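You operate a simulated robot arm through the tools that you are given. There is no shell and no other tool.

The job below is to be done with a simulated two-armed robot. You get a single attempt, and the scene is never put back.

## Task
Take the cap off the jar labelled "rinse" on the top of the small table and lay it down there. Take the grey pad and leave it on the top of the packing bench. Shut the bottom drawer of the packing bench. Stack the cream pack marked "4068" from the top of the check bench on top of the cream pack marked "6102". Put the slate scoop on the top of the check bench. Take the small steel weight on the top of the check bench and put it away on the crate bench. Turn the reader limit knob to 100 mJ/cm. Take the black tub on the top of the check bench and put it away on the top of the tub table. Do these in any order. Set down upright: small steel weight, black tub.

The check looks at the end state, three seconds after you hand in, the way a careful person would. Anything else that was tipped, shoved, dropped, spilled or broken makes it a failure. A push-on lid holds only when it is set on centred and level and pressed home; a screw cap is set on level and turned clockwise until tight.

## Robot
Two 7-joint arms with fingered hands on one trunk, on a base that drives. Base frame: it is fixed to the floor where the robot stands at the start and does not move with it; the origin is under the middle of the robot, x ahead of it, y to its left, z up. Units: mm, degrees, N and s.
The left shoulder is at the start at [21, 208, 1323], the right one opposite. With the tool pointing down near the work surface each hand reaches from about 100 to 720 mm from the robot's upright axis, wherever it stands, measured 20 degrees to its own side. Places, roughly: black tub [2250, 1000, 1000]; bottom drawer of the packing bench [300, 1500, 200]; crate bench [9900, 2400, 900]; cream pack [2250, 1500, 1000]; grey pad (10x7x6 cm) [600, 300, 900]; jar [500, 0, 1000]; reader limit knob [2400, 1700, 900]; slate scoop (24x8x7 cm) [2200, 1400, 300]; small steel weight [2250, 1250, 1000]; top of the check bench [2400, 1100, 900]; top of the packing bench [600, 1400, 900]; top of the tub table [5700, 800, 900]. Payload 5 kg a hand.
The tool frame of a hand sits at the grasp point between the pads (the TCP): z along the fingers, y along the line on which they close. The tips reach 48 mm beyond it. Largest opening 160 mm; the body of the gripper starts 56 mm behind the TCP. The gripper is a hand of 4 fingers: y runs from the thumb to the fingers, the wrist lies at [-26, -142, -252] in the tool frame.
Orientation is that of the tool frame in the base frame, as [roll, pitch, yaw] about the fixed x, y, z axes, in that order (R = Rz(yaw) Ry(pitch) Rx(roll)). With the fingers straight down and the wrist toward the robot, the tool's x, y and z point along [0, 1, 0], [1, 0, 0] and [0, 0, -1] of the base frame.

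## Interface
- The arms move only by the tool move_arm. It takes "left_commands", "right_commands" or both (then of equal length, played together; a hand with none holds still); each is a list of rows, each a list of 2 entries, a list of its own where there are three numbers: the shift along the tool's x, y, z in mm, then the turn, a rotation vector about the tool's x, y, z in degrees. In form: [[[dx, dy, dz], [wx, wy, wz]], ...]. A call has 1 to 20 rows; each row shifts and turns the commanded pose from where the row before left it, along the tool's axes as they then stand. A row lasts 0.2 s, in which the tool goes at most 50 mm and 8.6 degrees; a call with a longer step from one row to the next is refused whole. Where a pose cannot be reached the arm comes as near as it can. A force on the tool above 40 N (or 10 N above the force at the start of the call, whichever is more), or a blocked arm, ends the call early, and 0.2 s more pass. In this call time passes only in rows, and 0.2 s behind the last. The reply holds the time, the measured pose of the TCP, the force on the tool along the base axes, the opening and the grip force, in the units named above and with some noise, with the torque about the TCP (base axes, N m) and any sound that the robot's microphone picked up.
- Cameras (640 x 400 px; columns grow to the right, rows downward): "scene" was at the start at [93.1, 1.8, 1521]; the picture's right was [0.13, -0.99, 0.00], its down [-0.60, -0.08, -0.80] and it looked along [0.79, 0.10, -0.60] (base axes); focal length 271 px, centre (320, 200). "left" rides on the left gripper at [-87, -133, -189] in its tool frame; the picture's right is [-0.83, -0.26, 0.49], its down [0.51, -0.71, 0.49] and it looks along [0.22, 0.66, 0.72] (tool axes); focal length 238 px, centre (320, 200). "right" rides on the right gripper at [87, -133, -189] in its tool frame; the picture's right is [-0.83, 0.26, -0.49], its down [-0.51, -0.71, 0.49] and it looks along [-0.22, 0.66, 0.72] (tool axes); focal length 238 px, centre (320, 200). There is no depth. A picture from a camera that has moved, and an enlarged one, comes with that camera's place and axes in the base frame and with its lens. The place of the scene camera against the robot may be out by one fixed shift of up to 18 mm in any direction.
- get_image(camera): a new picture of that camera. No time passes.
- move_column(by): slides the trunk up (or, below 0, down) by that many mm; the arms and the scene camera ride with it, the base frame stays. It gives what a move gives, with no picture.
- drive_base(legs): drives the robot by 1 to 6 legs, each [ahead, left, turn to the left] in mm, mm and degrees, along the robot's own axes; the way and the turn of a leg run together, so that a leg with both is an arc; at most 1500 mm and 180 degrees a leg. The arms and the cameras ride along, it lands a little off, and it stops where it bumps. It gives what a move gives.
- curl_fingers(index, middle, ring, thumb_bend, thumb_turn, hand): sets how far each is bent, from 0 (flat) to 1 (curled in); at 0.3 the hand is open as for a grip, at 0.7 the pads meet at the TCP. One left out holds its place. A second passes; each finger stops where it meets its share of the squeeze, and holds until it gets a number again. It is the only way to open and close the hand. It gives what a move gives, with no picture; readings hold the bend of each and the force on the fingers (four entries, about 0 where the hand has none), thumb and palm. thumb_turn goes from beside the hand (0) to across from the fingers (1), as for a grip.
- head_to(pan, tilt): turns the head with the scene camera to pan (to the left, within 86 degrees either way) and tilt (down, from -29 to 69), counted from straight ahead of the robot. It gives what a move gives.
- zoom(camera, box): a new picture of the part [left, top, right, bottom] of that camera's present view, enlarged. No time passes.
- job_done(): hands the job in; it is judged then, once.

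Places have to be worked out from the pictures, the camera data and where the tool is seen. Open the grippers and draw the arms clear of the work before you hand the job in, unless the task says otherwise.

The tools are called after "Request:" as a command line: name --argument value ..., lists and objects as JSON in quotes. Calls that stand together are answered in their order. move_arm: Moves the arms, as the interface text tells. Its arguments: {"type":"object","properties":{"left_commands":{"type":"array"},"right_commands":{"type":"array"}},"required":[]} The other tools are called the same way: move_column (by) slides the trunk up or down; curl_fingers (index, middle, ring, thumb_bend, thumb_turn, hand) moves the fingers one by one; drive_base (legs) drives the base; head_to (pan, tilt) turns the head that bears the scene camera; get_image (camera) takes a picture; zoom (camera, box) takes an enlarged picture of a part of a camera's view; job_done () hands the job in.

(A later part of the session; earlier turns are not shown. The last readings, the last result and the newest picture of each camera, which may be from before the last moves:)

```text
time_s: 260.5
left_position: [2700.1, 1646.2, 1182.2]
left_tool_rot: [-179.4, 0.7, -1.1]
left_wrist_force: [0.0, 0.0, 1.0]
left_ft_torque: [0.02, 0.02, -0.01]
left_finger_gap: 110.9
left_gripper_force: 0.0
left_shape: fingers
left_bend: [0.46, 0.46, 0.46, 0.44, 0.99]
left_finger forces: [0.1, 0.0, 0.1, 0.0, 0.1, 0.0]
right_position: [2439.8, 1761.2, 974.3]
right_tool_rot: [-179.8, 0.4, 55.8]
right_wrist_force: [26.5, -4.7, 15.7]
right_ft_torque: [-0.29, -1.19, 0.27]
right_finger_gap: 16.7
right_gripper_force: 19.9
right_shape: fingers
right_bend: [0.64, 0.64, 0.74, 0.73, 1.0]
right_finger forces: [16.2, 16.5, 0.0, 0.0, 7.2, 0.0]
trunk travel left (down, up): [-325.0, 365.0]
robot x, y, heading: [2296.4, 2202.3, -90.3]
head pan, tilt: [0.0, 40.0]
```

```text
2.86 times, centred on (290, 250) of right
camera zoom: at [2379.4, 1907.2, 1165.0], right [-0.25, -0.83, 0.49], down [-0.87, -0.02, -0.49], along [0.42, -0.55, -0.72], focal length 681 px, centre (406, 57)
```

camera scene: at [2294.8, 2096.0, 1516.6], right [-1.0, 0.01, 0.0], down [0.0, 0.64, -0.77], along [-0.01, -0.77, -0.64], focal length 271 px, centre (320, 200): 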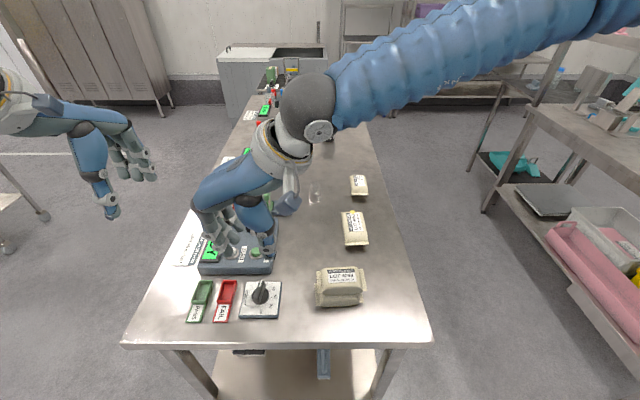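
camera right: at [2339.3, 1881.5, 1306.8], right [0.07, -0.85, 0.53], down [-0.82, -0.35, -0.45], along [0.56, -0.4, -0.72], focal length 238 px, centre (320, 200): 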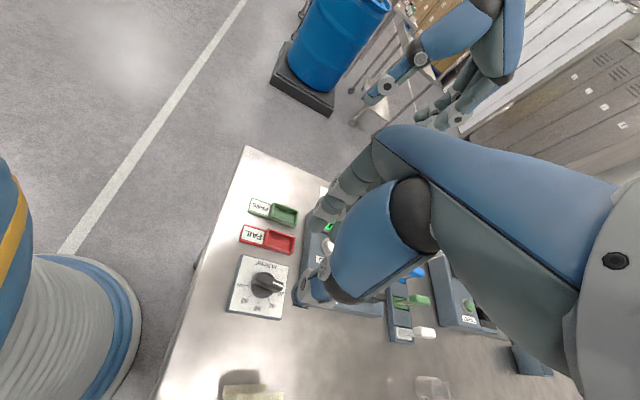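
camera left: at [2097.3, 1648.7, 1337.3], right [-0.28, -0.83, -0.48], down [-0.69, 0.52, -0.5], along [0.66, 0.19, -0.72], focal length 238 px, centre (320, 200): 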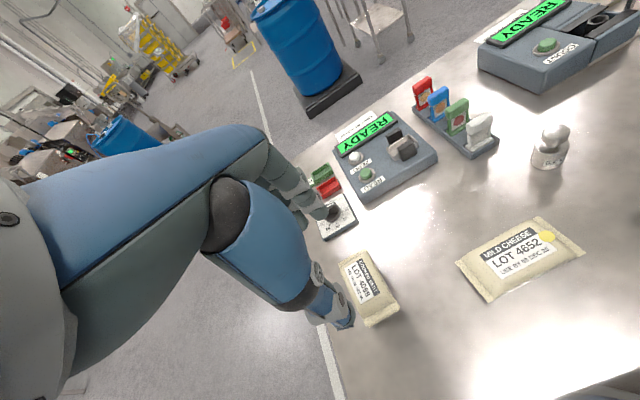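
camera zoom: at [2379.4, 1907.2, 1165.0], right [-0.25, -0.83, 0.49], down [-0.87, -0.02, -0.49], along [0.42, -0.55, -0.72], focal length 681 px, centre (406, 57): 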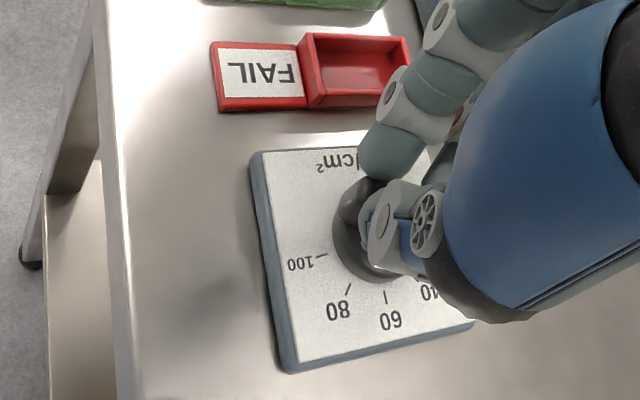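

The knob follows (24° turned). I relieve the side force by shifting 5 mm toward +x and keep turning.

Request:
move_arm --right_commands '[[[2.8, 4.1, 0], [0, 0, 0]], [[0, 0, 0], [0, 0, 6]], [[0, 0, 0], [0, 0, 6]], [[0, 0, 0], [0, 0, 6]], [[0, 0, 0], [0, 0, 6]]]'

Request:
zoom --camera "right" --box '[210, 180, 370, 320]'

```text
time_s: 261.7
left_position: [2701.4, 1646.2, 1182.9]
left_tool_rot: [-179.4, 0.7, -1.2]
left_wrist_force: [0.5, -0.5, -0.5]
left_ft_torque: [-0.02, 0.04, 0.01]
left_finger_gap: 110.9
left_gripper_force: 0.1
left_shape: fingers
left_bend: [0.46, 0.46, 0.46, 0.44, 0.99]
left_finger forces: [0.1, 0.0, 0.0, 0.0, 0.0, 0.0]
right_position: [2444.3, 1759.7, 974.0]
right_tool_rot: [-180.0, 0.4, 31.8]
right_wrist_force: [24.3, -12.9, 17.0]
right_ft_torque: [-0.74, -1.07, 0.35]
right_finger_gap: 16.9
right_gripper_force: 20.0
right_shape: fingers
right_bend: [0.64, 0.64, 0.74, 0.73, 1.0]
right_finger forces: [16.7, 16.4, 0.1, 0.0, 7.9, 0.0]
trunk travel left (down, up): [-325.0, 365.0]
robot x, y, heading: [2299.2, 2199.4, -90.3]
head pan, tilt: [0.0, 40.0]
```

```text
2.86 times, centred on (290, 250) of right
camera zoom: at [2448.8, 1918.9, 1164.3], right [-0.57, -0.66, 0.49], down [-0.81, 0.33, -0.49], along [0.16, -0.67, -0.72], focal length 681 px, centre (406, 57)
```

zoom: 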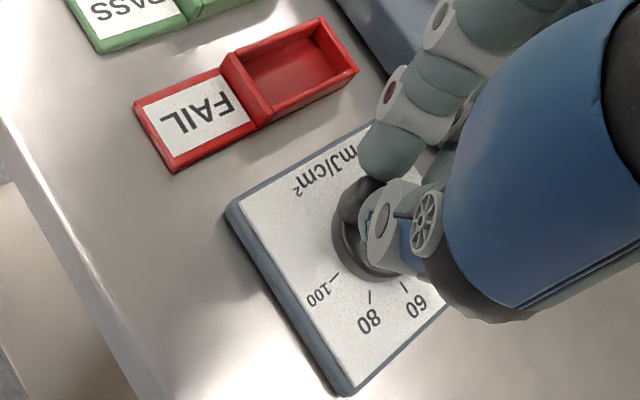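

48° done. I keep correcting the centring and continue.

Request:
move_arm --right_commands '[[[2, 4, 0], [0, 0, 0]], [[0, 0.3, 0], [0, 0, 6]], [[0, 0.3, 0], [0, 0, 6]], [[0, 0.3, 0], [0, 0, 6]], [[0, 0.3, 0], [0, 0, 6]]]'

Request:
zoom --camera "right" --box '[210, 180, 370, 320]'

Request:
get_image --camera "scene"

```text
time_s: 262.9
left_position: [2699.8, 1645.8, 1182.2]
left_tool_rot: [-179.4, 0.6, -1.2]
left_wrist_force: [0.3, 0.8, 0.9]
left_ft_torque: [-0.03, 0.01, -0.02]
left_finger_gap: 110.8
left_gripper_force: 0.0
left_shape: fingers
left_bend: [0.46, 0.46, 0.46, 0.44, 0.99]
left_finger forces: [0.0, 0.1, 0.0, 0.0, 0.0, 0.1]
right_position: [2445.7, 1756.3, 974.6]
right_tool_rot: [179.8, 0.3, 8.0]
right_wrist_force: [21.4, -15.5, 19.3]
right_ft_torque: [-0.77, -0.89, 0.23]
right_finger_gap: 16.6
right_gripper_force: 20.1
right_shape: fingers
right_bend: [0.63, 0.64, 0.74, 0.73, 1.0]
right_finger forces: [16.7, 11.1, 0.0, 0.1, 11.6, 0.1]
trunk travel left (down, up): [-325.0, 365.0]
robot x, y, heading: [2296.3, 2201.1, -90.0]
head pan, tilt: [0.0, 40.0]
```

```text
2.86 times, centred on (290, 250) of right
camera zoom: at [2515.2, 1900.4, 1163.9], right [-0.79, -0.37, 0.49], down [-0.6, 0.63, -0.49], along [-0.13, -0.68, -0.72], focal length 681 px, centre (406, 57)
```

zoom: 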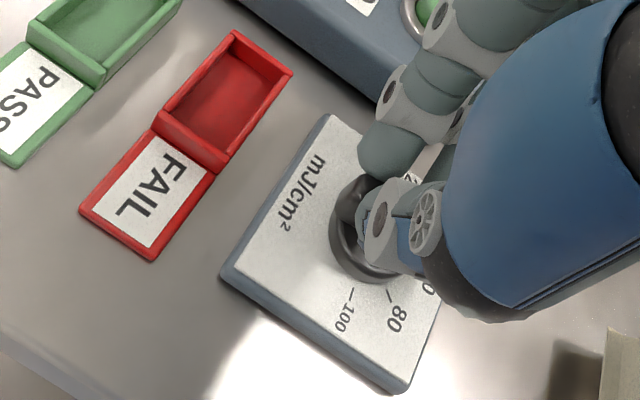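

```text
taken
camera scene: at [2295.1, 2095.9, 1516.7], right [-1.0, 0.01, 0.0], down [0.0, 0.64, -0.77], along [-0.01, -0.77, -0.64], focal length 271 px, centre (320, 200)
```

scene: 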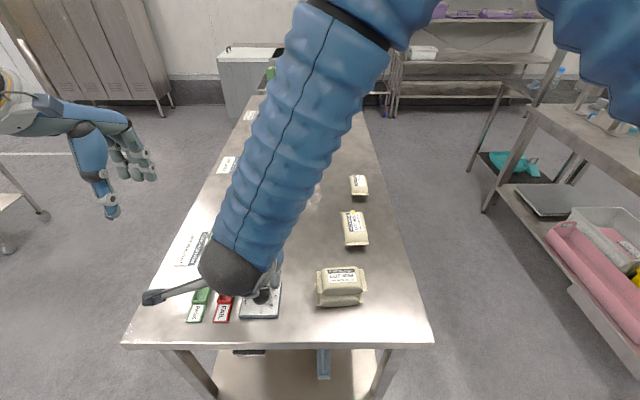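

72° turned, and the right hand nears its limit in this direction. I release, rise, turn the hand half around, and take the bar again for the rest.

Request:
curl_fingers --hand "right" --index 0.55 --middle 0.55 --ring 0.55 --thumb_bend 0.53

Request:
move_arm --right_commands '[[[0, 0, -15], [0, 0, 0]], [[0, 0, -30], [0, 0, 0]], [[0, 0, -40], [0, 0, 0]]]'

Request:
zoom --camera "right" --box '[210, 180, 370, 320]'

```text
time_s: 263.9
left_position: [2697.4, 1647.3, 1183.2]
left_tool_rot: [-179.4, 0.7, -1.2]
left_wrist_force: [-0.2, -0.8, -0.9]
left_ft_torque: [0.0, 0.01, 0.0]
left_finger_gap: 110.9
left_gripper_force: 0.1
left_shape: fingers
left_bend: [0.46, 0.46, 0.46, 0.44, 0.99]
left_finger forces: [0.0, 0.1, 0.0, 0.0, 0.0, 0.0]
right_position: [2444.0, 1759.2, 973.6]
right_tool_rot: [180.0, 0.4, 8.0]
right_wrist_force: [-0.6, -0.7, 0.5]
right_ft_torque: [0.01, 0.04, -0.01]
right_finger_gap: 74.2
right_gripper_force: 0.0
right_shape: fingers
right_bend: [0.55, 0.55, 0.55, 0.53, 1.0]
right_finger forces: [0.1, 0.0, 0.0, 0.0, 0.0, 0.0]
trunk travel left (down, up): [-325.0, 365.0]
robot x, y, heading: [2296.2, 2202.5, -90.3]
head pan, tilt: [0.0, 40.0]
```

```text
time_s: 264.7
left_position: [2698.6, 1647.4, 1184.1]
left_tool_rot: [-179.4, 0.5, -1.2]
left_wrist_force: [0.3, 0.2, -0.4]
left_ft_torque: [0.0, -0.08, 0.05]
left_finger_gap: 111.0
left_gripper_force: 0.0
left_shape: fingers
left_bend: [0.46, 0.46, 0.46, 0.44, 0.99]
left_finger forces: [0.1, 0.0, 0.0, 0.0, 0.0, 0.1]
right_position: [2443.3, 1758.3, 1057.7]
right_tool_rot: [180.0, 0.3, 7.9]
right_wrist_force: [-0.6, -0.4, 0.1]
right_ft_torque: [-0.11, -0.06, -0.01]
right_finger_gap: 74.5
right_gripper_force: 0.1
right_shape: fingers
right_bend: [0.55, 0.55, 0.55, 0.53, 1.0]
right_finger forces: [0.0, 0.1, 0.1, 0.1, 0.1, 0.0]
trunk travel left (down, up): [-325.0, 365.0]
robot x, y, heading: [2294.2, 2203.7, -90.4]
head pan, tilt: [0.0, 40.0]
```

```text
2.86 times, centred on (290, 250) of right
camera zoom: at [2512.2, 1901.2, 1249.0], right [-0.79, -0.37, 0.49], down [-0.6, 0.63, -0.49], along [-0.13, -0.68, -0.72], focal length 681 px, centre (406, 57)
```

zoom: 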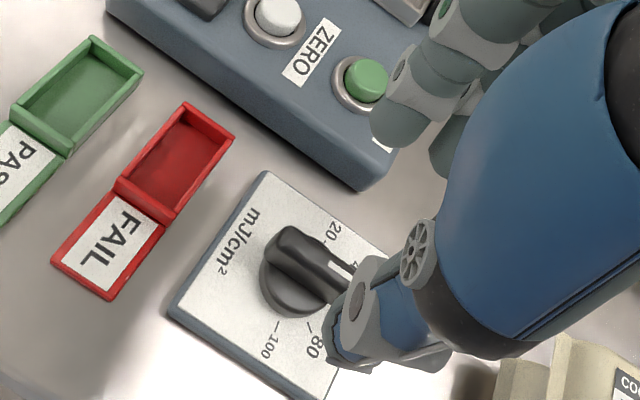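

The pointer now shows about 55. I rotate the hand half a turn counter-clockwise above the knob.

Request:
move_arm --right_commands '[[[0, 0, 0], [0, 0, -8]], [[0, 0, 0], [0, 0, -8]], [[0, 0, 0], [0, 0, -8]], [[0, 0, 0], [0, 0, -8]], [[0, 0, 0], [0, 0, -8]], [[0, 0, 0], [0, 0, -8]], [[0, 0, 0], [0, 0, -8]], [[0, 0, 0], [0, 0, -8]], [[0, 0, 0], [0, 0, -8]], [[0, 0, 0], [0, 0, -8]]]'

Request:
move_arm --right_commands '[[[0, 0, 0], [0, 0, -8]], [[0, 0, 0], [0, 0, -8]], [[0, 0, 0], [0, 0, -8]], [[0, 0, 0], [0, 0, -8]], [[0, 0, 0], [0, 0, -8]], [[0, 0, 0], [0, 0, -8]]]'

Request:
get_image --camera "scene"

Request:
get_image --camera "right"

```text
time_s: 266.9
left_position: [2697.1, 1645.4, 1182.6]
left_tool_rot: [-179.4, 0.5, -1.2]
left_wrist_force: [-0.9, -0.7, 0.0]
left_ft_torque: [0.06, -0.01, 0.0]
left_finger_gap: 110.7
left_gripper_force: 0.1
left_shape: fingers
left_bend: [0.46, 0.46, 0.46, 0.44, 0.99]
left_finger forces: [0.0, 0.0, 0.1, 0.0, 0.0, 0.0]
right_position: [2444.7, 1758.3, 1058.5]
right_tool_rot: [-179.5, 0.0, 87.9]
right_wrist_force: [0.3, -0.6, 0.7]
right_ft_torque: [0.0, -0.05, -0.01]
right_finger_gap: 74.6
right_gripper_force: 0.1
right_shape: fingers
right_bend: [0.55, 0.55, 0.55, 0.53, 1.0]
right_finger forces: [0.0, 0.0, 0.0, 0.0, 0.0, 0.0]
trunk travel left (down, up): [-325.0, 365.0]
robot x, y, heading: [2298.1, 2202.9, -90.8]
head pan, tilt: [0.0, 40.0]
```

```text
time_s: 268.3
left_position: [2699.2, 1645.9, 1182.1]
left_tool_rot: [-179.5, 0.6, -1.2]
left_wrist_force: [-0.3, 0.3, 0.0]
left_ft_torque: [0.07, 0.03, -0.04]
left_finger_gap: 110.6
left_gripper_force: 0.0
left_shape: fingers
left_bend: [0.46, 0.46, 0.46, 0.44, 0.99]
left_finger forces: [0.1, 0.0, 0.1, 0.1, 0.0, 0.1]
right_position: [2446.3, 1758.4, 1058.3]
right_tool_rot: [-179.8, -0.4, 136.0]
right_wrist_force: [0.7, -1.1, -0.4]
right_ft_torque: [0.09, 0.03, 0.02]
right_finger_gap: 74.5
right_gripper_force: 0.1
right_shape: fingers
right_bend: [0.55, 0.55, 0.55, 0.53, 1.0]
right_finger forces: [0.0, 0.1, 0.1, 0.0, 0.0, 0.0]
trunk travel left (down, up): [-325.0, 365.0]
robot x, y, heading: [2296.9, 2205.5, -90.3]
head pan, tilt: [0.0, 40.0]
```

```text
taken
camera scene: at [2293.6, 2095.6, 1516.6], right [-1.0, 0.01, 0.0], down [0.0, 0.64, -0.77], along [-0.01, -0.77, -0.64], focal length 271 px, centre (320, 200)
```

scene: 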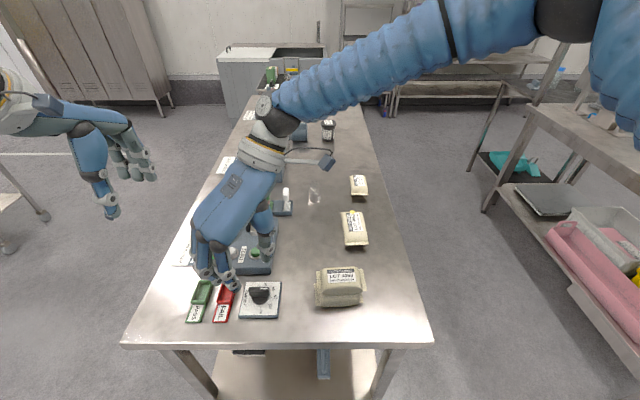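

```text
taken
camera right: at [2292.9, 1722.6, 1250.0], right [0.78, -0.39, 0.48], down [-0.13, -0.86, -0.49], along [0.61, 0.32, -0.73], focal length 238 px, centre (320, 200)
```

right: 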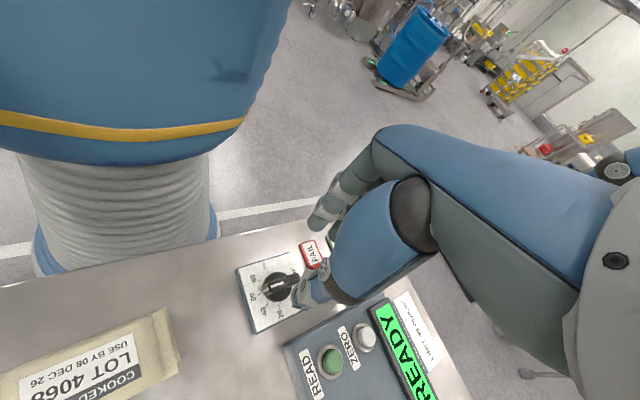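

I complete the half turn to align with the bar again.

Request:
move_arm --right_commands '[[[0, 0, 0], [0, 0, -8]], [[0, 0, 0], [0, 0, -8]], [[0, 0, 0], [0, 0, -8]], [[0, 0, 0], [0, 0, -8]], [[0, 0, 0], [0, 0, -8]], [[0, 0, 0], [0, 0, -8]], [[0, 0, 0], [0, 0, -4]]]'

Request:
zoom --camera "right" --box '[210, 180, 370, 320]'

Request:
zoom --camera "scene" --box '[180, 210, 320, 330]'

```text
time_s: 269.9
left_position: [2698.8, 1646.6, 1182.6]
left_tool_rot: [-179.4, 0.6, -1.2]
left_wrist_force: [0.7, -0.2, 0.3]
left_ft_torque: [-0.01, -0.03, 0.0]
left_finger_gap: 110.7
left_gripper_force: 0.1
left_shape: fingers
left_bend: [0.46, 0.46, 0.46, 0.44, 0.99]
left_finger forces: [0.0, 0.0, 0.1, 0.1, 0.0, 0.0]
right_position: [2446.1, 1757.6, 1058.3]
right_tool_rot: [-180.0, -0.3, -171.8]
right_wrist_force: [-0.6, 0.2, 0.2]
right_ft_torque: [0.01, -0.03, 0.01]
right_finger_gap: 74.6
right_gripper_force: 0.0
right_shape: fingers
right_bend: [0.55, 0.55, 0.55, 0.53, 1.0]
right_finger forces: [0.1, 0.0, 0.1, 0.0, 0.0, 0.0]
trunk travel left (down, up): [-325.0, 365.0]
robot x, y, heading: [2297.6, 2203.1, -90.6]
head pan, tilt: [0.0, 40.0]
```

```text
2.86 times, centred on (290, 250) of right
camera zoom: at [2379.2, 1614.8, 1249.6], right [0.79, 0.37, 0.48], down [0.6, -0.63, -0.49], along [0.12, 0.68, -0.72], focal length 681 px, centre (406, 57)
```

zoom: 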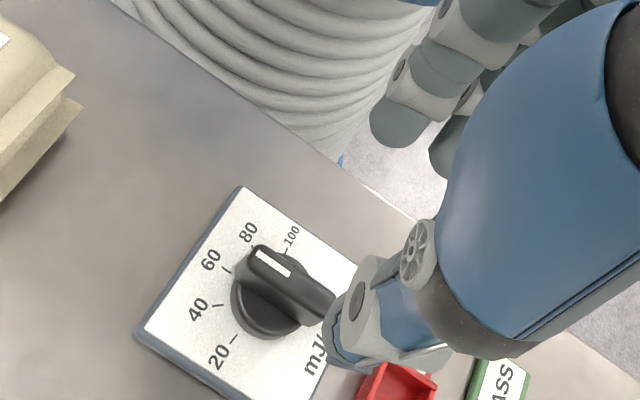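

```text
3.33 times, centred on (250, 270) of scene
camera zoom: at [2293.2, 2096.2, 1516.7], right [-1.0, 0.01, 0.0], down [0.0, 0.64, -0.77], along [0.0, -0.77, -0.64], focal length 904 px, centre (553, -33)
```

zoom: 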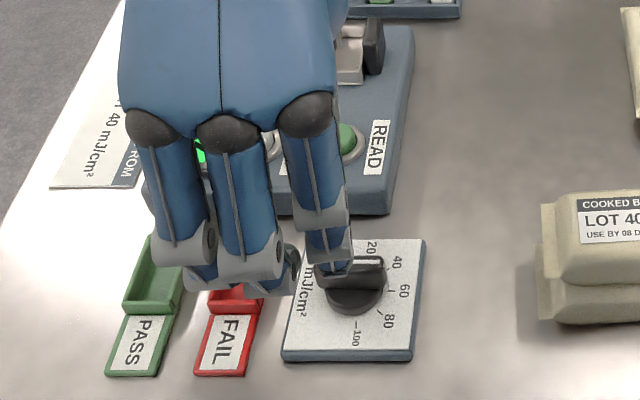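

Comparing the two views (half a turn apart) gives the knob centre at about [2438, 1751] and shows the bench top is nearer z 880. I centre on it, narrow the hand slightly and go down to grip deeper.

Request:
curl_fingers --hand "right" --index 0.59 --middle 0.59 --ring 0.59 --thumb_bend 0.57

Request:
move_arm --right_commands '[[[8.9, -5.4, 25], [0, 0, 0]], [[0, 0, 25], [0, 0, 0]], [[0, 0, 15], [0, 0, 0]]]'

Request:
zoom --camera "right" --box '[210, 180, 370, 320]'

Request:
zoom --camera "scene" --box '[180, 210, 320, 330]'

```text
time_s: 270.9
left_position: [2698.7, 1645.7, 1182.8]
left_tool_rot: [-179.5, 0.7, -1.2]
left_wrist_force: [-0.2, -0.1, 0.1]
left_ft_torque: [0.03, 0.03, 0.01]
left_finger_gap: 110.6
left_gripper_force: 0.1
left_shape: fingers
left_bend: [0.46, 0.46, 0.46, 0.44, 0.99]
left_finger forces: [0.0, 0.0, 0.1, 0.0, 0.0, 0.0]
right_position: [2446.3, 1759.1, 1058.8]
right_tool_rot: [-180.0, -0.3, -172.1]
right_wrist_force: [0.0, 0.3, 0.5]
right_ft_torque: [0.02, 0.01, 0.03]
right_finger_gap: 61.7
right_gripper_force: 0.1
right_shape: fingers
right_bend: [0.59, 0.59, 0.59, 0.56, 1.0]
right_finger forces: [0.1, 0.0, 0.0, 0.1, 0.0, 0.0]
trunk travel left (down, up): [-325.0, 365.0]
robot x, y, heading: [2296.9, 2201.7, -90.3]
head pan, tilt: [0.0, 40.0]
```

```text
time_s: 271.7
left_position: [2698.1, 1646.4, 1183.1]
left_tool_rot: [-179.4, 0.6, -1.1]
left_wrist_force: [-0.1, -1.5, 0.0]
left_ft_torque: [0.03, 0.0, 0.0]
left_finger_gap: 110.5
left_gripper_force: 0.0
left_shape: fingers
left_bend: [0.46, 0.46, 0.46, 0.44, 0.99]
left_finger forces: [0.1, 0.0, 0.1, 0.0, 0.0, 0.0]
right_position: [2436.7, 1751.4, 993.0]
right_tool_rot: [-180.0, -0.2, -172.1]
right_wrist_force: [0.2, 0.6, 0.0]
right_ft_torque: [0.04, -0.01, 0.01]
right_finger_gap: 61.5
right_gripper_force: 0.1
right_shape: fingers
right_bend: [0.59, 0.59, 0.59, 0.56, 1.0]
right_finger forces: [0.0, 0.1, 0.1, 0.1, 0.0, 0.0]
trunk travel left (down, up): [-325.0, 365.0]
robot x, y, heading: [2301.2, 2199.7, -90.2]
head pan, tilt: [0.0, 40.0]
```

```text
2.86 times, centred on (290, 250) of right
camera zoom: at [2370.5, 1608.2, 1183.9], right [0.79, 0.37, 0.48], down [0.6, -0.63, -0.49], along [0.12, 0.68, -0.72], focal length 681 px, centre (406, 57)
```

zoom: 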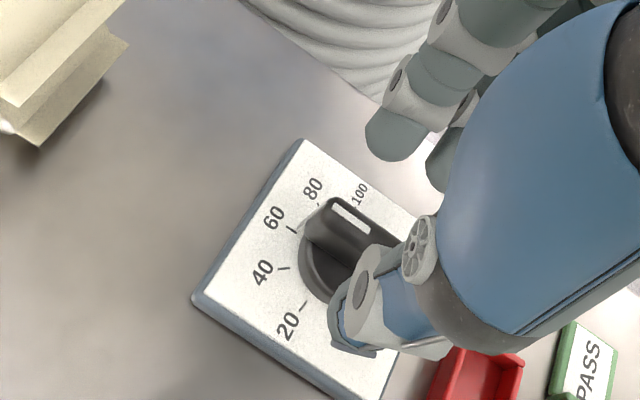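

```text
3.33 times, centred on (250, 270) of scene
camera zoom: at [2293.2, 2095.6, 1516.7], right [-1.0, 0.01, 0.0], down [0.0, 0.64, -0.77], along [0.0, -0.77, -0.64], focal length 904 px, centre (553, -33)
```

zoom: 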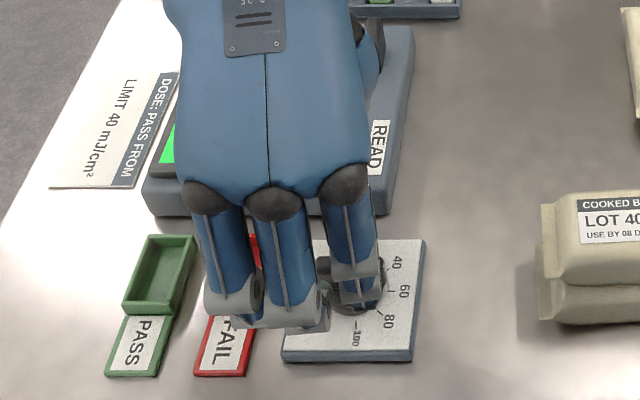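

The index and middle fingers straddle the bar's far side as wanted. I lower the remaining 33 mm in steps.

Request:
move_arm --right_commands '[[[0, 0, 12], [0, 0, 0]], [[0, 0, 10], [0, 0, 0]], [[0, 0, 6], [0, 0, 0]], [[0, 0, 5], [0, 0, 0]]]'

Request:
zoom --camera "right" --box '[210, 180, 370, 320]'

```text
time_s: 272.7
left_position: [2698.2, 1646.0, 1182.4]
left_tool_rot: [-179.4, 0.6, -1.2]
left_wrist_force: [0.3, 0.0, 0.4]
left_ft_torque: [0.02, -0.01, -0.01]
left_finger_gap: 110.6
left_gripper_force: 0.1
left_shape: fingers
left_bend: [0.46, 0.46, 0.46, 0.44, 0.99]
left_finger forces: [0.0, 0.0, 0.0, 0.0, 0.1, 0.0]
right_position: [2437.0, 1750.1, 959.9]
right_tool_rot: [-179.9, -0.3, -172.2]
right_wrist_force: [0.0, 0.2, 0.2]
right_ft_torque: [0.0, 0.01, 0.03]
right_finger_gap: 61.5
right_gripper_force: 0.0
right_shape: fingers
right_bend: [0.59, 0.59, 0.59, 0.56, 1.0]
right_finger forces: [0.0, 0.0, 0.0, 0.0, 0.1, 0.0]
trunk travel left (down, up): [-325.0, 365.0]
robot x, y, heading: [2300.2, 2201.8, -90.3]
head pan, tilt: [0.0, 40.0]
```

```text
2.86 times, centred on (290, 250) of right
camera zoom: at [2371.0, 1608.7, 1151.1], right [0.79, 0.37, 0.48], down [0.6, -0.63, -0.49], along [0.12, 0.68, -0.72], focal length 681 px, centre (406, 57)
```

zoom: 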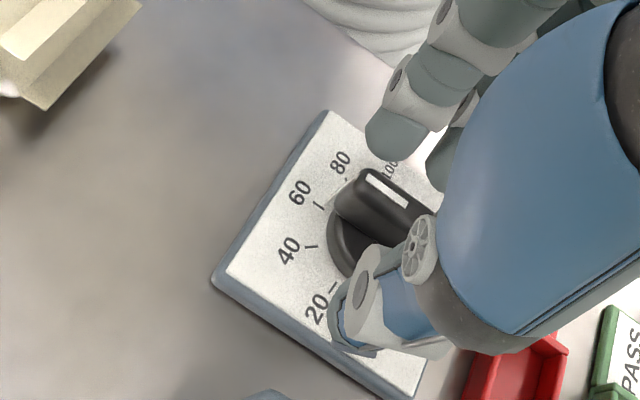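

Around the bar, no contact yet. I close the right hand again.

Request:
curl_fingers --hand "right" --index 0.74 --middle 0.74 --ring 0.66 --thumb_bend 0.74

Request:
zoom --camera "right" --box '[210, 180, 370, 320]'

```text
time_s: 273.7
left_position: [2699.1, 1645.1, 1182.1]
left_tool_rot: [-179.4, 0.6, -1.2]
left_wrist_force: [0.4, -0.4, 1.3]
left_ft_torque: [0.0, 0.0, 0.0]
left_finger_gap: 110.9
left_gripper_force: 0.0
left_shape: fingers
left_bend: [0.46, 0.46, 0.46, 0.44, 0.99]
left_finger forces: [0.0, 0.0, 0.1, 0.1, 0.1, 0.0]
right_position: [2438.6, 1752.0, 959.3]
right_tool_rot: [179.9, -0.4, -172.0]
right_wrist_force: [3.4, 3.2, -13.9]
right_ft_torque: [0.07, -0.05, 0.01]
right_finger_gap: 23.8
right_gripper_force: 16.9
right_shape: fingers
right_bend: [0.71, 0.71, 0.66, 0.67, 1.0]
right_finger forces: [9.0, 8.6, 0.1, 0.0, 15.5, 0.0]
trunk travel left (down, up): [-325.0, 365.0]
robot x, y, heading: [2299.7, 2201.4, -90.2]
head pan, tilt: [0.0, 40.0]
```

```text
2.86 times, centred on (290, 250) of right
camera zoom: at [2371.3, 1608.6, 1150.7], right [0.79, 0.37, 0.48], down [0.6, -0.63, -0.49], along [0.12, 0.68, -0.72], focal length 681 px, centre (406, 57)
```

zoom: 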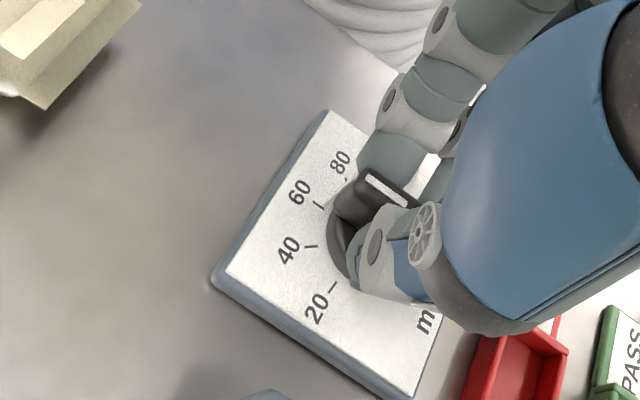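

A balanced grip. I turn clockwise in steps.

Request:
move_arm --right_commands '[[[0, 0, 0], [0, 0, 6]], [[0, 0, 0], [0, 0, 6]], [[0, 0, 0], [0, 0, 6]], [[0, 0, 0], [0, 0, 6]], [[0, 0, 0], [0, 0, 6]]]'

Request:
zoom --camera "right" --box '[210, 180, 370, 320]'

```text
time_s: 274.9
left_position: [2698.9, 1645.5, 1182.5]
left_tool_rot: [-179.4, 0.5, -1.3]
left_wrist_force: [-1.4, 0.4, -0.2]
left_ft_torque: [0.0, -0.02, 0.05]
left_finger_gap: 110.7
left_gripper_force: 0.1
left_shape: fingers
left_bend: [0.46, 0.46, 0.46, 0.44, 0.99]
left_finger forces: [0.0, 0.0, 0.1, 0.0, 0.0, 0.0]
right_position: [2438.9, 1751.7, 960.6]
right_tool_rot: [-180.0, -0.4, 158.0]
right_wrist_force: [10.0, 5.2, -16.6]
right_ft_torque: [0.17, -0.35, 0.04]
right_finger_gap: 23.1
right_gripper_force: 16.2
right_shape: fingers
right_bend: [0.71, 0.71, 0.66, 0.68, 1.0]
right_finger forces: [10.5, 10.3, 0.0, 0.1, 11.7, 0.0]
trunk travel left (down, up): [-325.0, 365.0]
robot x, y, heading: [2296.9, 2201.2, -90.3]
head pan, tilt: [0.0, 40.0]
```

```text
2.86 times, centred on (290, 250) of right
camera zoom: at [2308.7, 1661.3, 1151.8], right [0.87, -0.07, 0.48], down [0.2, -0.85, -0.49], along [0.45, 0.53, -0.73], focal length 681 px, centre (406, 57)
```

zoom: 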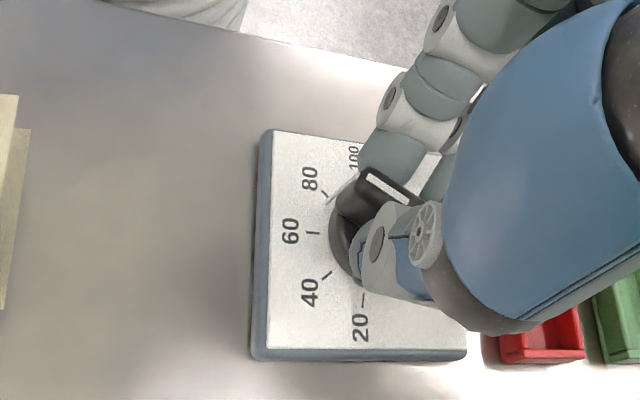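

The knob follows well. I continue with a slight centring correction.

Request:
move_arm --right_commands '[[[-1.5, 1.7, 0], [0, 0, 6]], [[0, 0, 0], [0, 0, 6]], [[0, 0, 0], [0, 0, 6]], [[0, 0, 0], [0, 0, 6]], [[0, 0, 0], [0, 0, 6]]]'

Request:
zoom --camera "right" --box '[210, 180, 370, 320]'

```text
time_s: 276.1
left_position: [2699.3, 1646.4, 1183.6]
left_tool_rot: [-179.5, 0.6, -1.1]
left_wrist_force: [0.1, 0.6, -0.3]
left_ft_torque: [-0.04, -0.03, -0.01]
left_finger_gap: 110.8
left_gripper_force: 0.1
left_shape: fingers
left_bend: [0.46, 0.46, 0.46, 0.44, 0.99]
left_finger forces: [0.1, 0.0, 0.0, 0.0, 0.1, 0.0]
right_position: [2439.3, 1753.7, 960.5]
right_tool_rot: [-179.7, -0.3, 127.9]
right_wrist_force: [7.2, 0.7, -11.2]
right_ft_torque: [0.1, -0.2, 0.05]
right_finger_gap: 23.2
right_gripper_force: 16.5
right_shape: fingers
right_bend: [0.71, 0.71, 0.66, 0.68, 1.0]
right_finger forces: [10.2, 9.9, 0.1, 0.1, 13.8, 0.1]
trunk travel left (down, up): [-325.0, 365.0]
robot x, y, heading: [2299.5, 2203.1, -90.2]
head pan, tilt: [0.0, 40.0]
```

```text
2.86 times, centred on (290, 250) of right
camera zoom: at [2282.8, 1739.3, 1151.9], right [0.72, -0.5, 0.48], down [-0.25, -0.83, -0.49], along [0.65, 0.23, -0.73], focal length 681 px, centre (406, 57)
```

zoom: 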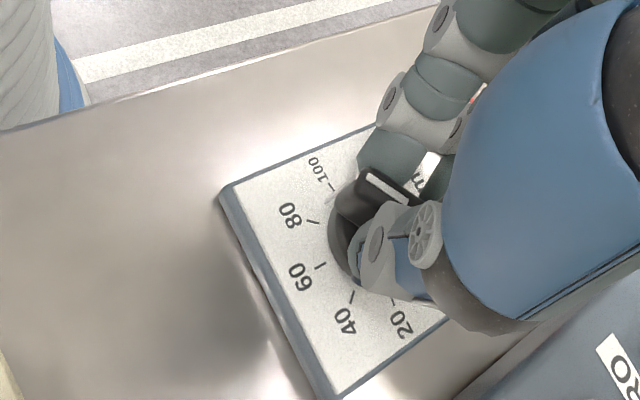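

The pointer is now near 88. I turn about 20° more and then look closely.

Request:
move_arm --right_commands '[[[0, 0, 0], [0, 0, 6]], [[0, 0, 0], [0, 0, 6]], [[0, 0, 0], [0, 0, 6]], [[0, 0, 0], [0, 0, 3]]]'

Request:
zoom --camera "right" --box '[210, 180, 370, 320]'

Request:
zoom --camera "scene" --box '[220, 250, 300, 330]'

```text
time_s: 277.1
left_position: [2698.8, 1645.6, 1181.5]
left_tool_rot: [-179.4, 0.6, -1.2]
left_wrist_force: [-0.3, 1.1, 1.7]
left_ft_torque: [-0.03, 0.03, 0.02]
left_finger_gap: 111.0
left_gripper_force: 0.1
left_shape: fingers
left_bend: [0.46, 0.46, 0.46, 0.44, 0.99]
left_finger forces: [0.0, 0.0, 0.0, 0.0, 0.0, 0.0]
right_position: [2438.8, 1752.5, 960.7]
right_tool_rot: [-179.6, -0.1, 106.8]
right_wrist_force: [12.7, -0.4, -12.0]
right_ft_torque: [-0.01, -0.46, 0.06]
right_finger_gap: 23.5
right_gripper_force: 16.9
right_shape: fingers
right_bend: [0.71, 0.67, 0.66, 0.68, 1.0]
right_finger forces: [11.4, 11.3, 0.0, 0.0, 10.8, 0.0]
trunk travel left (down, up): [-325.0, 365.0]
robot x, y, heading: [2298.7, 2200.3, -90.2]
head pan, tilt: [0.0, 40.0]
```

```text
2.86 times, centred on (290, 250) of right
camera zoom: at [2288.6, 1796.8, 1152.1], right [0.49, -0.72, 0.48], down [-0.54, -0.69, -0.49], along [0.69, -0.02, -0.73], focal length 681 px, centre (406, 57)
```

zoom: 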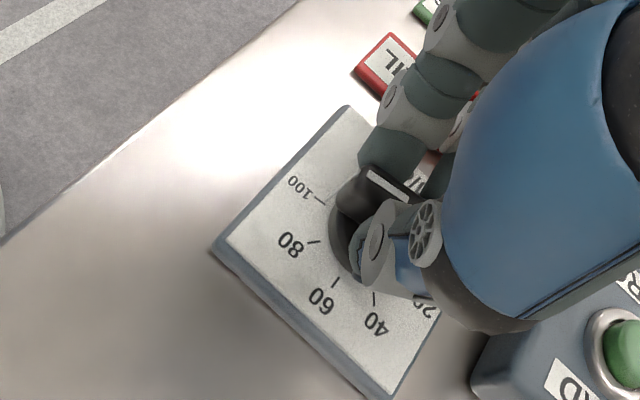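

```text
5.00 times, centred on (260, 290) of scene
camera zoom: at [2294.6, 2095.6, 1516.6], right [-1.0, 0.01, 0.0], down [0.0, 0.64, -0.77], along [-0.01, -0.77, -0.64], focal length 1355 px, centre (620, -250)
```

zoom: 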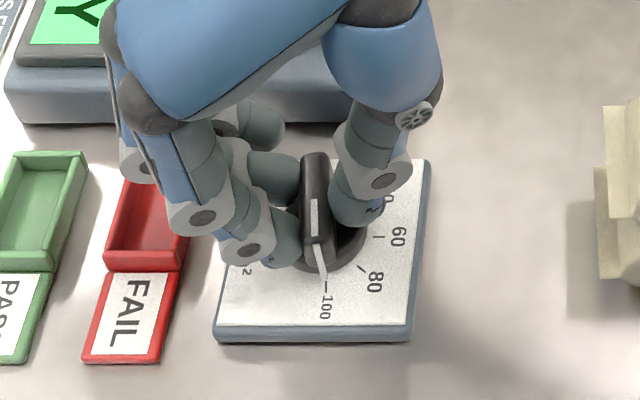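

The pointer line meets the 100 mark. I zoom in more to check precisely.

Request:
zoom --camera "scene" --box '[245, 275, 280, 310]'

```text
11.43 times, centred on (262, 292) of scene
camera zoom: at [2294.6, 2095.6, 1516.6], right [-1.0, 0.01, 0.0], down [0.0, 0.64, -0.77], along [-0.01, -0.77, -0.64], focal length 3098 px, centre (977, -857)
```

zoom: 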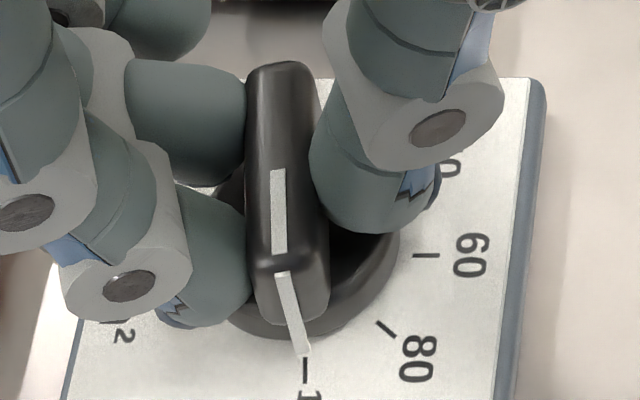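

The pointer tip meets the 100 tick exactly. I open the hand gently and rise.

Request:
curl_fingers --hand "right" --index 0.59 --middle 0.59 --ring 0.59 --thumb_bend 0.57

Request:
move_arm --right_commands '[[[0, 0, -10], [0, 0, 0]], [[0, 0, -30], [0, 0, 0]], [[0, 0, -45], [0, 0, 0]], [[0, 0, -45], [0, 0, 0]], [[0, 0, -45], [0, 0, 0]]]'

Request:
zoom --camera "scene" --box '[230, 265, 290, 320]'

Request:
zoom --camera "right" --box '[180, 200, 360, 340]'

```text
time_s: 278.1
left_position: [2698.2, 1646.7, 1181.0]
left_tool_rot: [-179.4, 0.6, -1.2]
left_wrist_force: [0.5, -0.1, 0.6]
left_ft_torque: [-0.02, 0.0, 0.01]
left_finger_gap: 110.6
left_gripper_force: 0.1
left_shape: fingers
left_bend: [0.46, 0.46, 0.46, 0.44, 0.99]
left_finger forces: [0.0, 0.0, 0.0, 0.1, 0.1, 0.0]
right_position: [2438.9, 1752.1, 960.5]
right_tool_rot: [-179.8, 0.0, 107.0]
right_wrist_force: [0.8, -0.1, -0.5]
right_ft_torque: [0.0, 0.02, 0.01]
right_finger_gap: 60.5
right_gripper_force: 0.0
right_shape: fingers
right_bend: [0.59, 0.59, 0.59, 0.56, 1.0]
right_finger forces: [0.0, 0.0, 0.1, 0.0, 0.0, 0.0]
trunk travel left (down, up): [-325.0, 365.0]
robot x, y, heading: [2295.7, 2203.9, -90.2]
head pan, tilt: [0.0, 40.0]
```

```text
time_s: 279.3
left_position: [2698.0, 1647.1, 1183.3]
left_tool_rot: [-179.5, 0.5, -1.2]
left_wrist_force: [0.3, 0.9, -0.5]
left_ft_torque: [-0.07, -0.04, 0.05]
left_finger_gap: 110.9
left_gripper_force: 0.1
left_shape: fingers
left_bend: [0.46, 0.46, 0.46, 0.44, 0.99]
left_finger forces: [0.1, 0.0, 0.1, 0.0, 0.0, 0.1]
right_position: [2438.3, 1753.8, 1140.6]
right_tool_rot: [-179.6, -0.1, 107.1]
right_wrist_force: [-0.3, 0.9, -0.6]
right_ft_torque: [-0.09, -0.01, -0.02]
right_finger_gap: 60.6
right_gripper_force: 0.1
right_shape: fingers
right_bend: [0.59, 0.59, 0.59, 0.56, 1.0]
right_finger forces: [0.0, 0.1, 0.0, 0.0, 0.1, 0.0]
trunk travel left (down, up): [-325.0, 365.0]
robot x, y, heading: [2293.0, 2201.7, -90.7]
head pan, tilt: [0.0, 40.0]
```

```text
7.27 times, centred on (260, 292) of scene
camera zoom: at [2292.7, 2097.4, 1516.8], right [-1.0, 0.01, 0.0], down [0.0, 0.64, -0.77], along [0.0, -0.77, -0.64], focal length 1971 px, centre (756, -473)
```

zoom: 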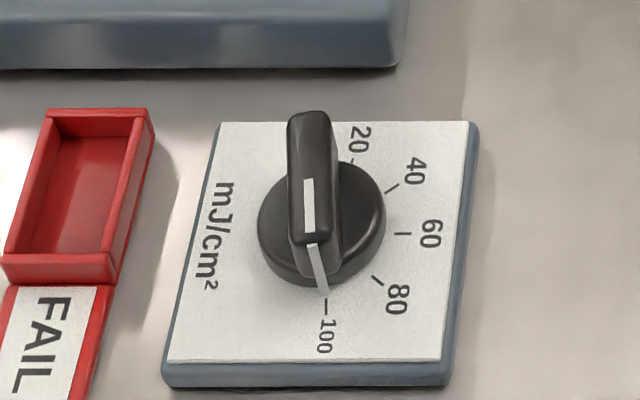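

```text
2.86 times, centred on (270, 270) of right
camera zoom: at [2287.6, 1798.8, 1331.3], right [0.49, -0.72, 0.48], down [-0.53, -0.69, -0.49], along [0.69, -0.02, -0.73], focal length 681 px, centre (463, 0)
```

zoom: 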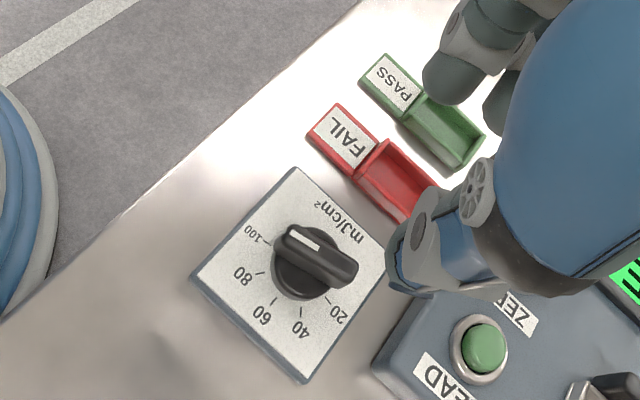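

The knob is at 100. Next is the scoop on the lower shelf. I back away from the end, turn to face the bench front again, and drive round to stand in front of it, a bit further back.

Request:
drive_base --legs '[[-150, 0, 0], [0, 0, 90.5]]'

Request:
drive_base --legs '[[-920, 0, 0], [0, -1030, 0]]'

Request:
head_to --pan 10 --tilt 40

Request:
get_image --camera "scene"

```text
time_s: 284.6
left_position: [2847.9, 2763.9, 1181.2]
left_tool_rot: [-179.3, 0.7, 89.6]
left_wrist_force: [0.2, -0.2, 0.9]
left_ft_torque: [-0.01, -0.03, 0.02]
left_finger_gap: 111.0
left_gripper_force: 0.0
left_shape: fingers
left_bend: [0.46, 0.46, 0.46, 0.44, 0.99]
left_finger forces: [0.0, 0.0, 0.0, 0.1, 0.0, 0.1]
right_position: [2743.8, 2502.0, 1139.3]
right_tool_rot: [-179.7, -0.1, -162.3]
right_wrist_force: [0.2, -0.7, 0.4]
right_ft_torque: [-0.06, 0.0, -0.01]
right_finger_gap: 60.6
right_gripper_force: 0.1
right_shape: fingers
right_bend: [0.59, 0.59, 0.59, 0.56, 1.0]
right_finger forces: [0.0, 0.0, 0.1, 0.0, 0.1, 0.1]
trunk travel left (down, up): [-325.0, 365.0]
robot x, y, heading: [2298.7, 2351.9, 0.5]
head pan, tilt: [0.0, 40.0]
```

```text
time_s: 294.6
left_position: [1910.7, 1686.6, 1182.5]
left_tool_rot: [-179.3, 0.5, 88.6]
left_wrist_force: [-0.8, -1.0, 0.2]
left_ft_torque: [0.03, -0.01, 0.01]
left_finger_gap: 111.1
left_gripper_force: 0.1
left_shape: fingers
left_bend: [0.46, 0.46, 0.46, 0.44, 0.99]
left_finger forces: [0.1, 0.0, 0.0, 0.1, 0.0, 0.0]
right_position: [1802.6, 1427.6, 1139.8]
right_tool_rot: [-179.7, -0.1, -163.1]
right_wrist_force: [-0.4, -0.1, 0.3]
right_ft_torque: [-0.02, -0.01, 0.01]
right_finger_gap: 60.7
right_gripper_force: 0.0
right_shape: fingers
right_bend: [0.59, 0.59, 0.59, 0.56, 1.0]
right_finger forces: [0.0, 0.0, 0.0, 0.0, 0.0, 0.1]
trunk travel left (down, up): [-325.0, 365.0]
robot x, y, heading: [1355.2, 1285.0, -0.8]
head pan, tilt: [0.0, 40.0]
```

```text
time_s: 295.3
left_position: [1908.9, 1687.1, 1182.3]
left_tool_rot: [-179.4, 0.6, 88.7]
left_wrist_force: [0.2, 0.6, -0.3]
left_ft_torque: [-0.02, -0.02, -0.01]
left_finger_gap: 110.9
left_gripper_force: 0.1
left_shape: fingers
left_bend: [0.46, 0.46, 0.46, 0.44, 0.99]
left_finger forces: [0.0, 0.0, 0.0, 0.1, 0.1, 0.0]
right_position: [1802.2, 1428.2, 1139.0]
right_tool_rot: [-179.8, -0.1, -163.2]
right_wrist_force: [0.7, -0.1, 0.2]
right_ft_torque: [0.0, -0.06, 0.02]
right_finger_gap: 60.5
right_gripper_force: 0.0
right_shape: fingers
right_bend: [0.59, 0.59, 0.59, 0.56, 1.0]
right_finger forces: [0.0, 0.1, 0.0, 0.1, 0.0, 0.1]
trunk travel left (down, up): [-325.0, 365.0]
robot x, y, heading: [1356.6, 1288.8, -0.4]
head pan, tilt: [10.0, 40.0]
```

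```text
taken
camera scene: at [1444.6, 1291.3, 1516.7], right [0.17, -0.99, 0.0], down [-0.63, -0.11, -0.77], along [0.76, 0.13, -0.64], focal length 271 px, centre (320, 200)
```

scene: 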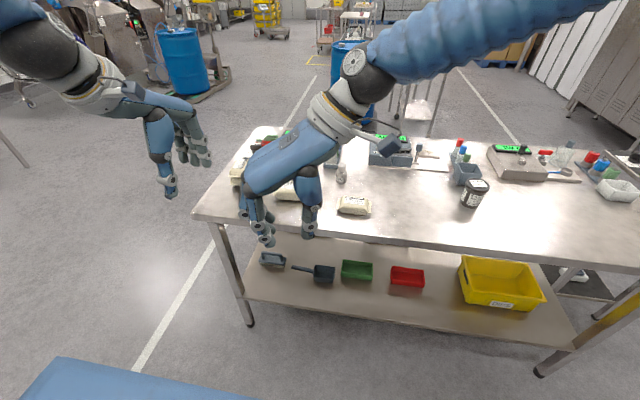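

I first bring the right arm back to its own side and orientation.

Request:
move_arm --right_commands '[[[12.5, -41, -7], [0, 0, 0]], [[12.5, -41, -7], [0, 0, 0]], [[12.5, -41, -7], [0, 0, 0]], [[12.5, -41, -7], [0, 0, 0]], [[12.5, -41, -7], [0, 0, 0]], [[12.5, -41, -7], [0, 0, 0]], [[12.5, -41, -7], [0, 0, 0]], [[0, 0, 0], [0, 0, 8]], [[0, 0, 0], [0, 0, 8]], [[0, 0, 0], [0, 0, 8]], [[0, 0, 0], [0, 0, 8]], [[0, 0, 0], [0, 0, 8]], [[0, 0, 0], [0, 0, 8]], [[0, 0, 0], [0, 0, 8]], [[0, 0, 0], [0, 0, 8]], [[0, 0, 0], [0, 0, 8]], [[0, 0, 0], [0, 0, 8]], [[0, 0, 0], [0, 0, 8]], [[0, 0, 0], [0, 0, 8]]]'

Request:
get_image --camera "scene"

```text
time_s: 299.3
left_position: [1909.3, 1686.9, 1182.7]
left_tool_rot: [-179.5, 0.6, 88.7]
left_wrist_force: [-0.5, 0.6, 0.2]
left_ft_torque: [-0.09, -0.03, -0.02]
left_finger_gap: 110.9
left_gripper_force: 0.1
left_shape: fingers
left_bend: [0.46, 0.46, 0.46, 0.44, 0.99]
left_finger forces: [0.1, 0.0, 0.0, 0.1, 0.1, 0.0]
right_position: [1797.5, 1129.6, 1187.2]
right_tool_rot: [-178.3, 0.8, 107.4]
right_wrist_force: [0.7, 0.4, -0.1]
right_ft_torque: [-0.08, -0.07, -0.03]
right_finger_gap: 61.1
right_gripper_force: 0.0
right_shape: fingers
right_bend: [0.59, 0.59, 0.59, 0.56, 1.0]
right_finger forces: [0.0, 0.1, 0.0, 0.0, 0.0, 0.1]
right hand out of reach, approached as far as the arm can: row 16
trunk travel left (down, up): [-325.0, 365.0]
robot x, y, heading: [1354.2, 1287.3, -0.3]
head pan, tilt: [10.0, 40.0]
```

```text
taken
camera scene: at [1444.2, 1292.6, 1516.7], right [0.17, -0.99, 0.0], down [-0.63, -0.11, -0.77], along [0.76, 0.13, -0.64], focal length 271 px, centre (320, 200)
```

scene: 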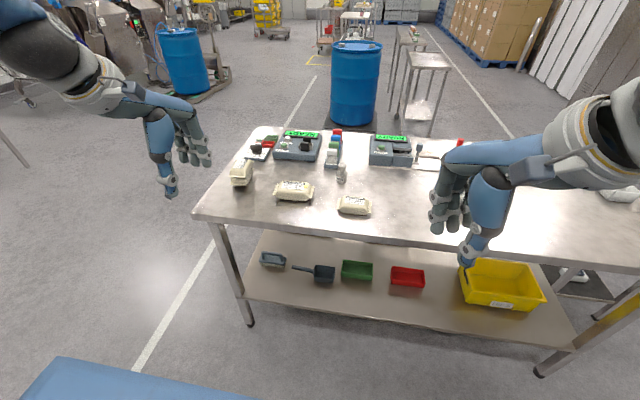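

Bench layout from here: shelf top near z 264, the scoop's handle at x ≈ 2300, y 1490–1595. I move the left hand in line with the handle, then lower the trunk.

Request:
move_arm --left_commands '[[[-47, -10, 0], [0, 0, 0]], [[-47, -10, 0], [0, 0, 0]], [[-47, -10, 0], [0, 0, 0]]]' --right_commands '[[[0, 0, -30], [0, 0, 2]], [[0, 0, -30], [0, 0, 2]], [[0, 0, -30], [0, 0, 2]]]'

Request:
move_column --by -320

Request:
get_image --camera "scene"

```text
time_s: 300.1
left_position: [1873.8, 1541.2, 1188.6]
left_tool_rot: [-179.3, 1.0, 88.6]
left_wrist_force: [-1.1, -3.3, -1.5]
left_ft_torque: [0.37, -0.08, 0.18]
left_finger_gap: 110.9
left_gripper_force: 0.1
left_shape: fingers
left_bend: [0.46, 0.46, 0.46, 0.44, 0.99]
left_finger forces: [0.0, 0.1, 0.1, 0.0, 0.0, 0.0]
right_position: [1798.4, 1124.5, 1276.6]
right_tool_rot: [-178.4, 0.7, 101.4]
right_wrist_force: [-0.2, 1.8, 0.0]
right_ft_torque: [-0.28, -0.04, -0.04]
right_finger_gap: 60.3
right_gripper_force: 0.1
right_shape: fingers
right_bend: [0.59, 0.59, 0.59, 0.56, 1.0]
right_finger forces: [0.0, 0.0, 0.0, 0.0, 0.0, 0.1]
trunk travel left (down, up): [-325.0, 365.0]
robot x, y, heading: [1354.0, 1288.1, -0.6]
head pan, tilt: [10.0, 40.0]
```

```text
time_s: 303.2
left_position: [1875.0, 1543.1, 868.9]
left_tool_rot: [-179.6, 0.6, 88.7]
left_wrist_force: [-0.7, -0.1, -0.4]
left_ft_torque: [0.01, 0.0, -0.01]
left_finger_gap: 110.9
left_gripper_force: 0.0
left_shape: fingers
left_bend: [0.46, 0.46, 0.46, 0.44, 0.99]
left_finger forces: [0.0, 0.0, 0.1, 0.0, 0.0, 0.0]
right_position: [1797.2, 1125.8, 957.2]
right_tool_rot: [-178.4, 0.7, 101.4]
right_wrist_force: [-0.6, 0.9, 1.2]
right_ft_torque: [0.01, 0.0, 0.0]
right_finger_gap: 60.6
right_gripper_force: 0.1
right_shape: fingers
right_bend: [0.59, 0.59, 0.59, 0.56, 1.0]
right_finger forces: [0.0, 0.1, 0.0, 0.0, 0.0, 0.0]
trunk travel left (down, up): [-5.0, 685.0]
robot x, y, heading: [1353.3, 1287.2, -0.4]
head pan, tilt: [10.0, 40.0]
```

```text
taken
camera scene: at [1444.3, 1291.0, 1196.8], right [0.17, -0.99, 0.0], down [-0.63, -0.11, -0.77], along [0.76, 0.13, -0.64], focal length 271 px, centre (320, 200)
```

scene: 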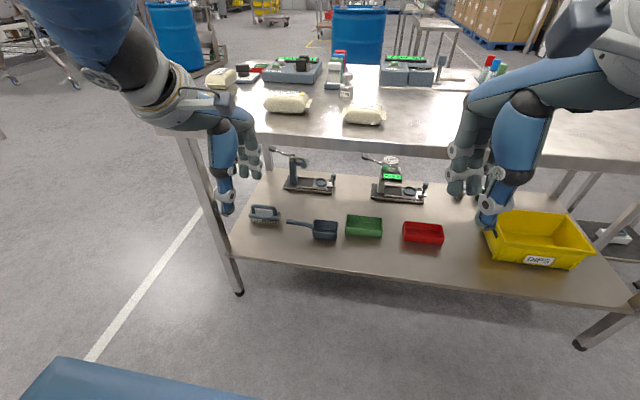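

The lower shelf is visible now. I zoom on the scoop.

Request:
zoom --camera "scene" --box '[230, 180, 400, 280]'

Request:
get_image --camera "left"

```text
3.76 times, centred on (315, 230) of scene
camera zoom: at [1444.3, 1291.0, 1196.8], right [0.17, -0.99, 0.0], down [-0.63, -0.11, -0.77], along [0.76, 0.13, -0.64], focal length 1020 px, centre (339, 87)
```

zoom: 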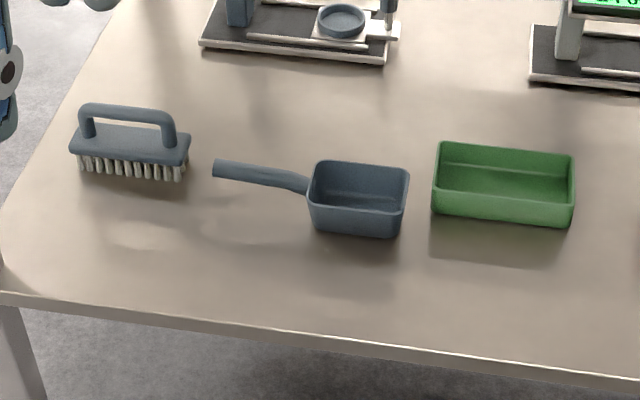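

```text
taken
camera left: at [1742.2, 1461.3, 1058.7], right [-0.28, -0.83, -0.48], down [-0.7, 0.52, -0.49], along [0.65, 0.2, -0.73], focal length 238 px, centre (320, 200)
```

left: 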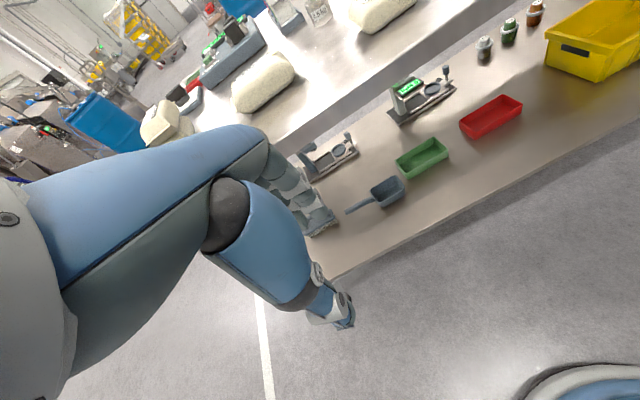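

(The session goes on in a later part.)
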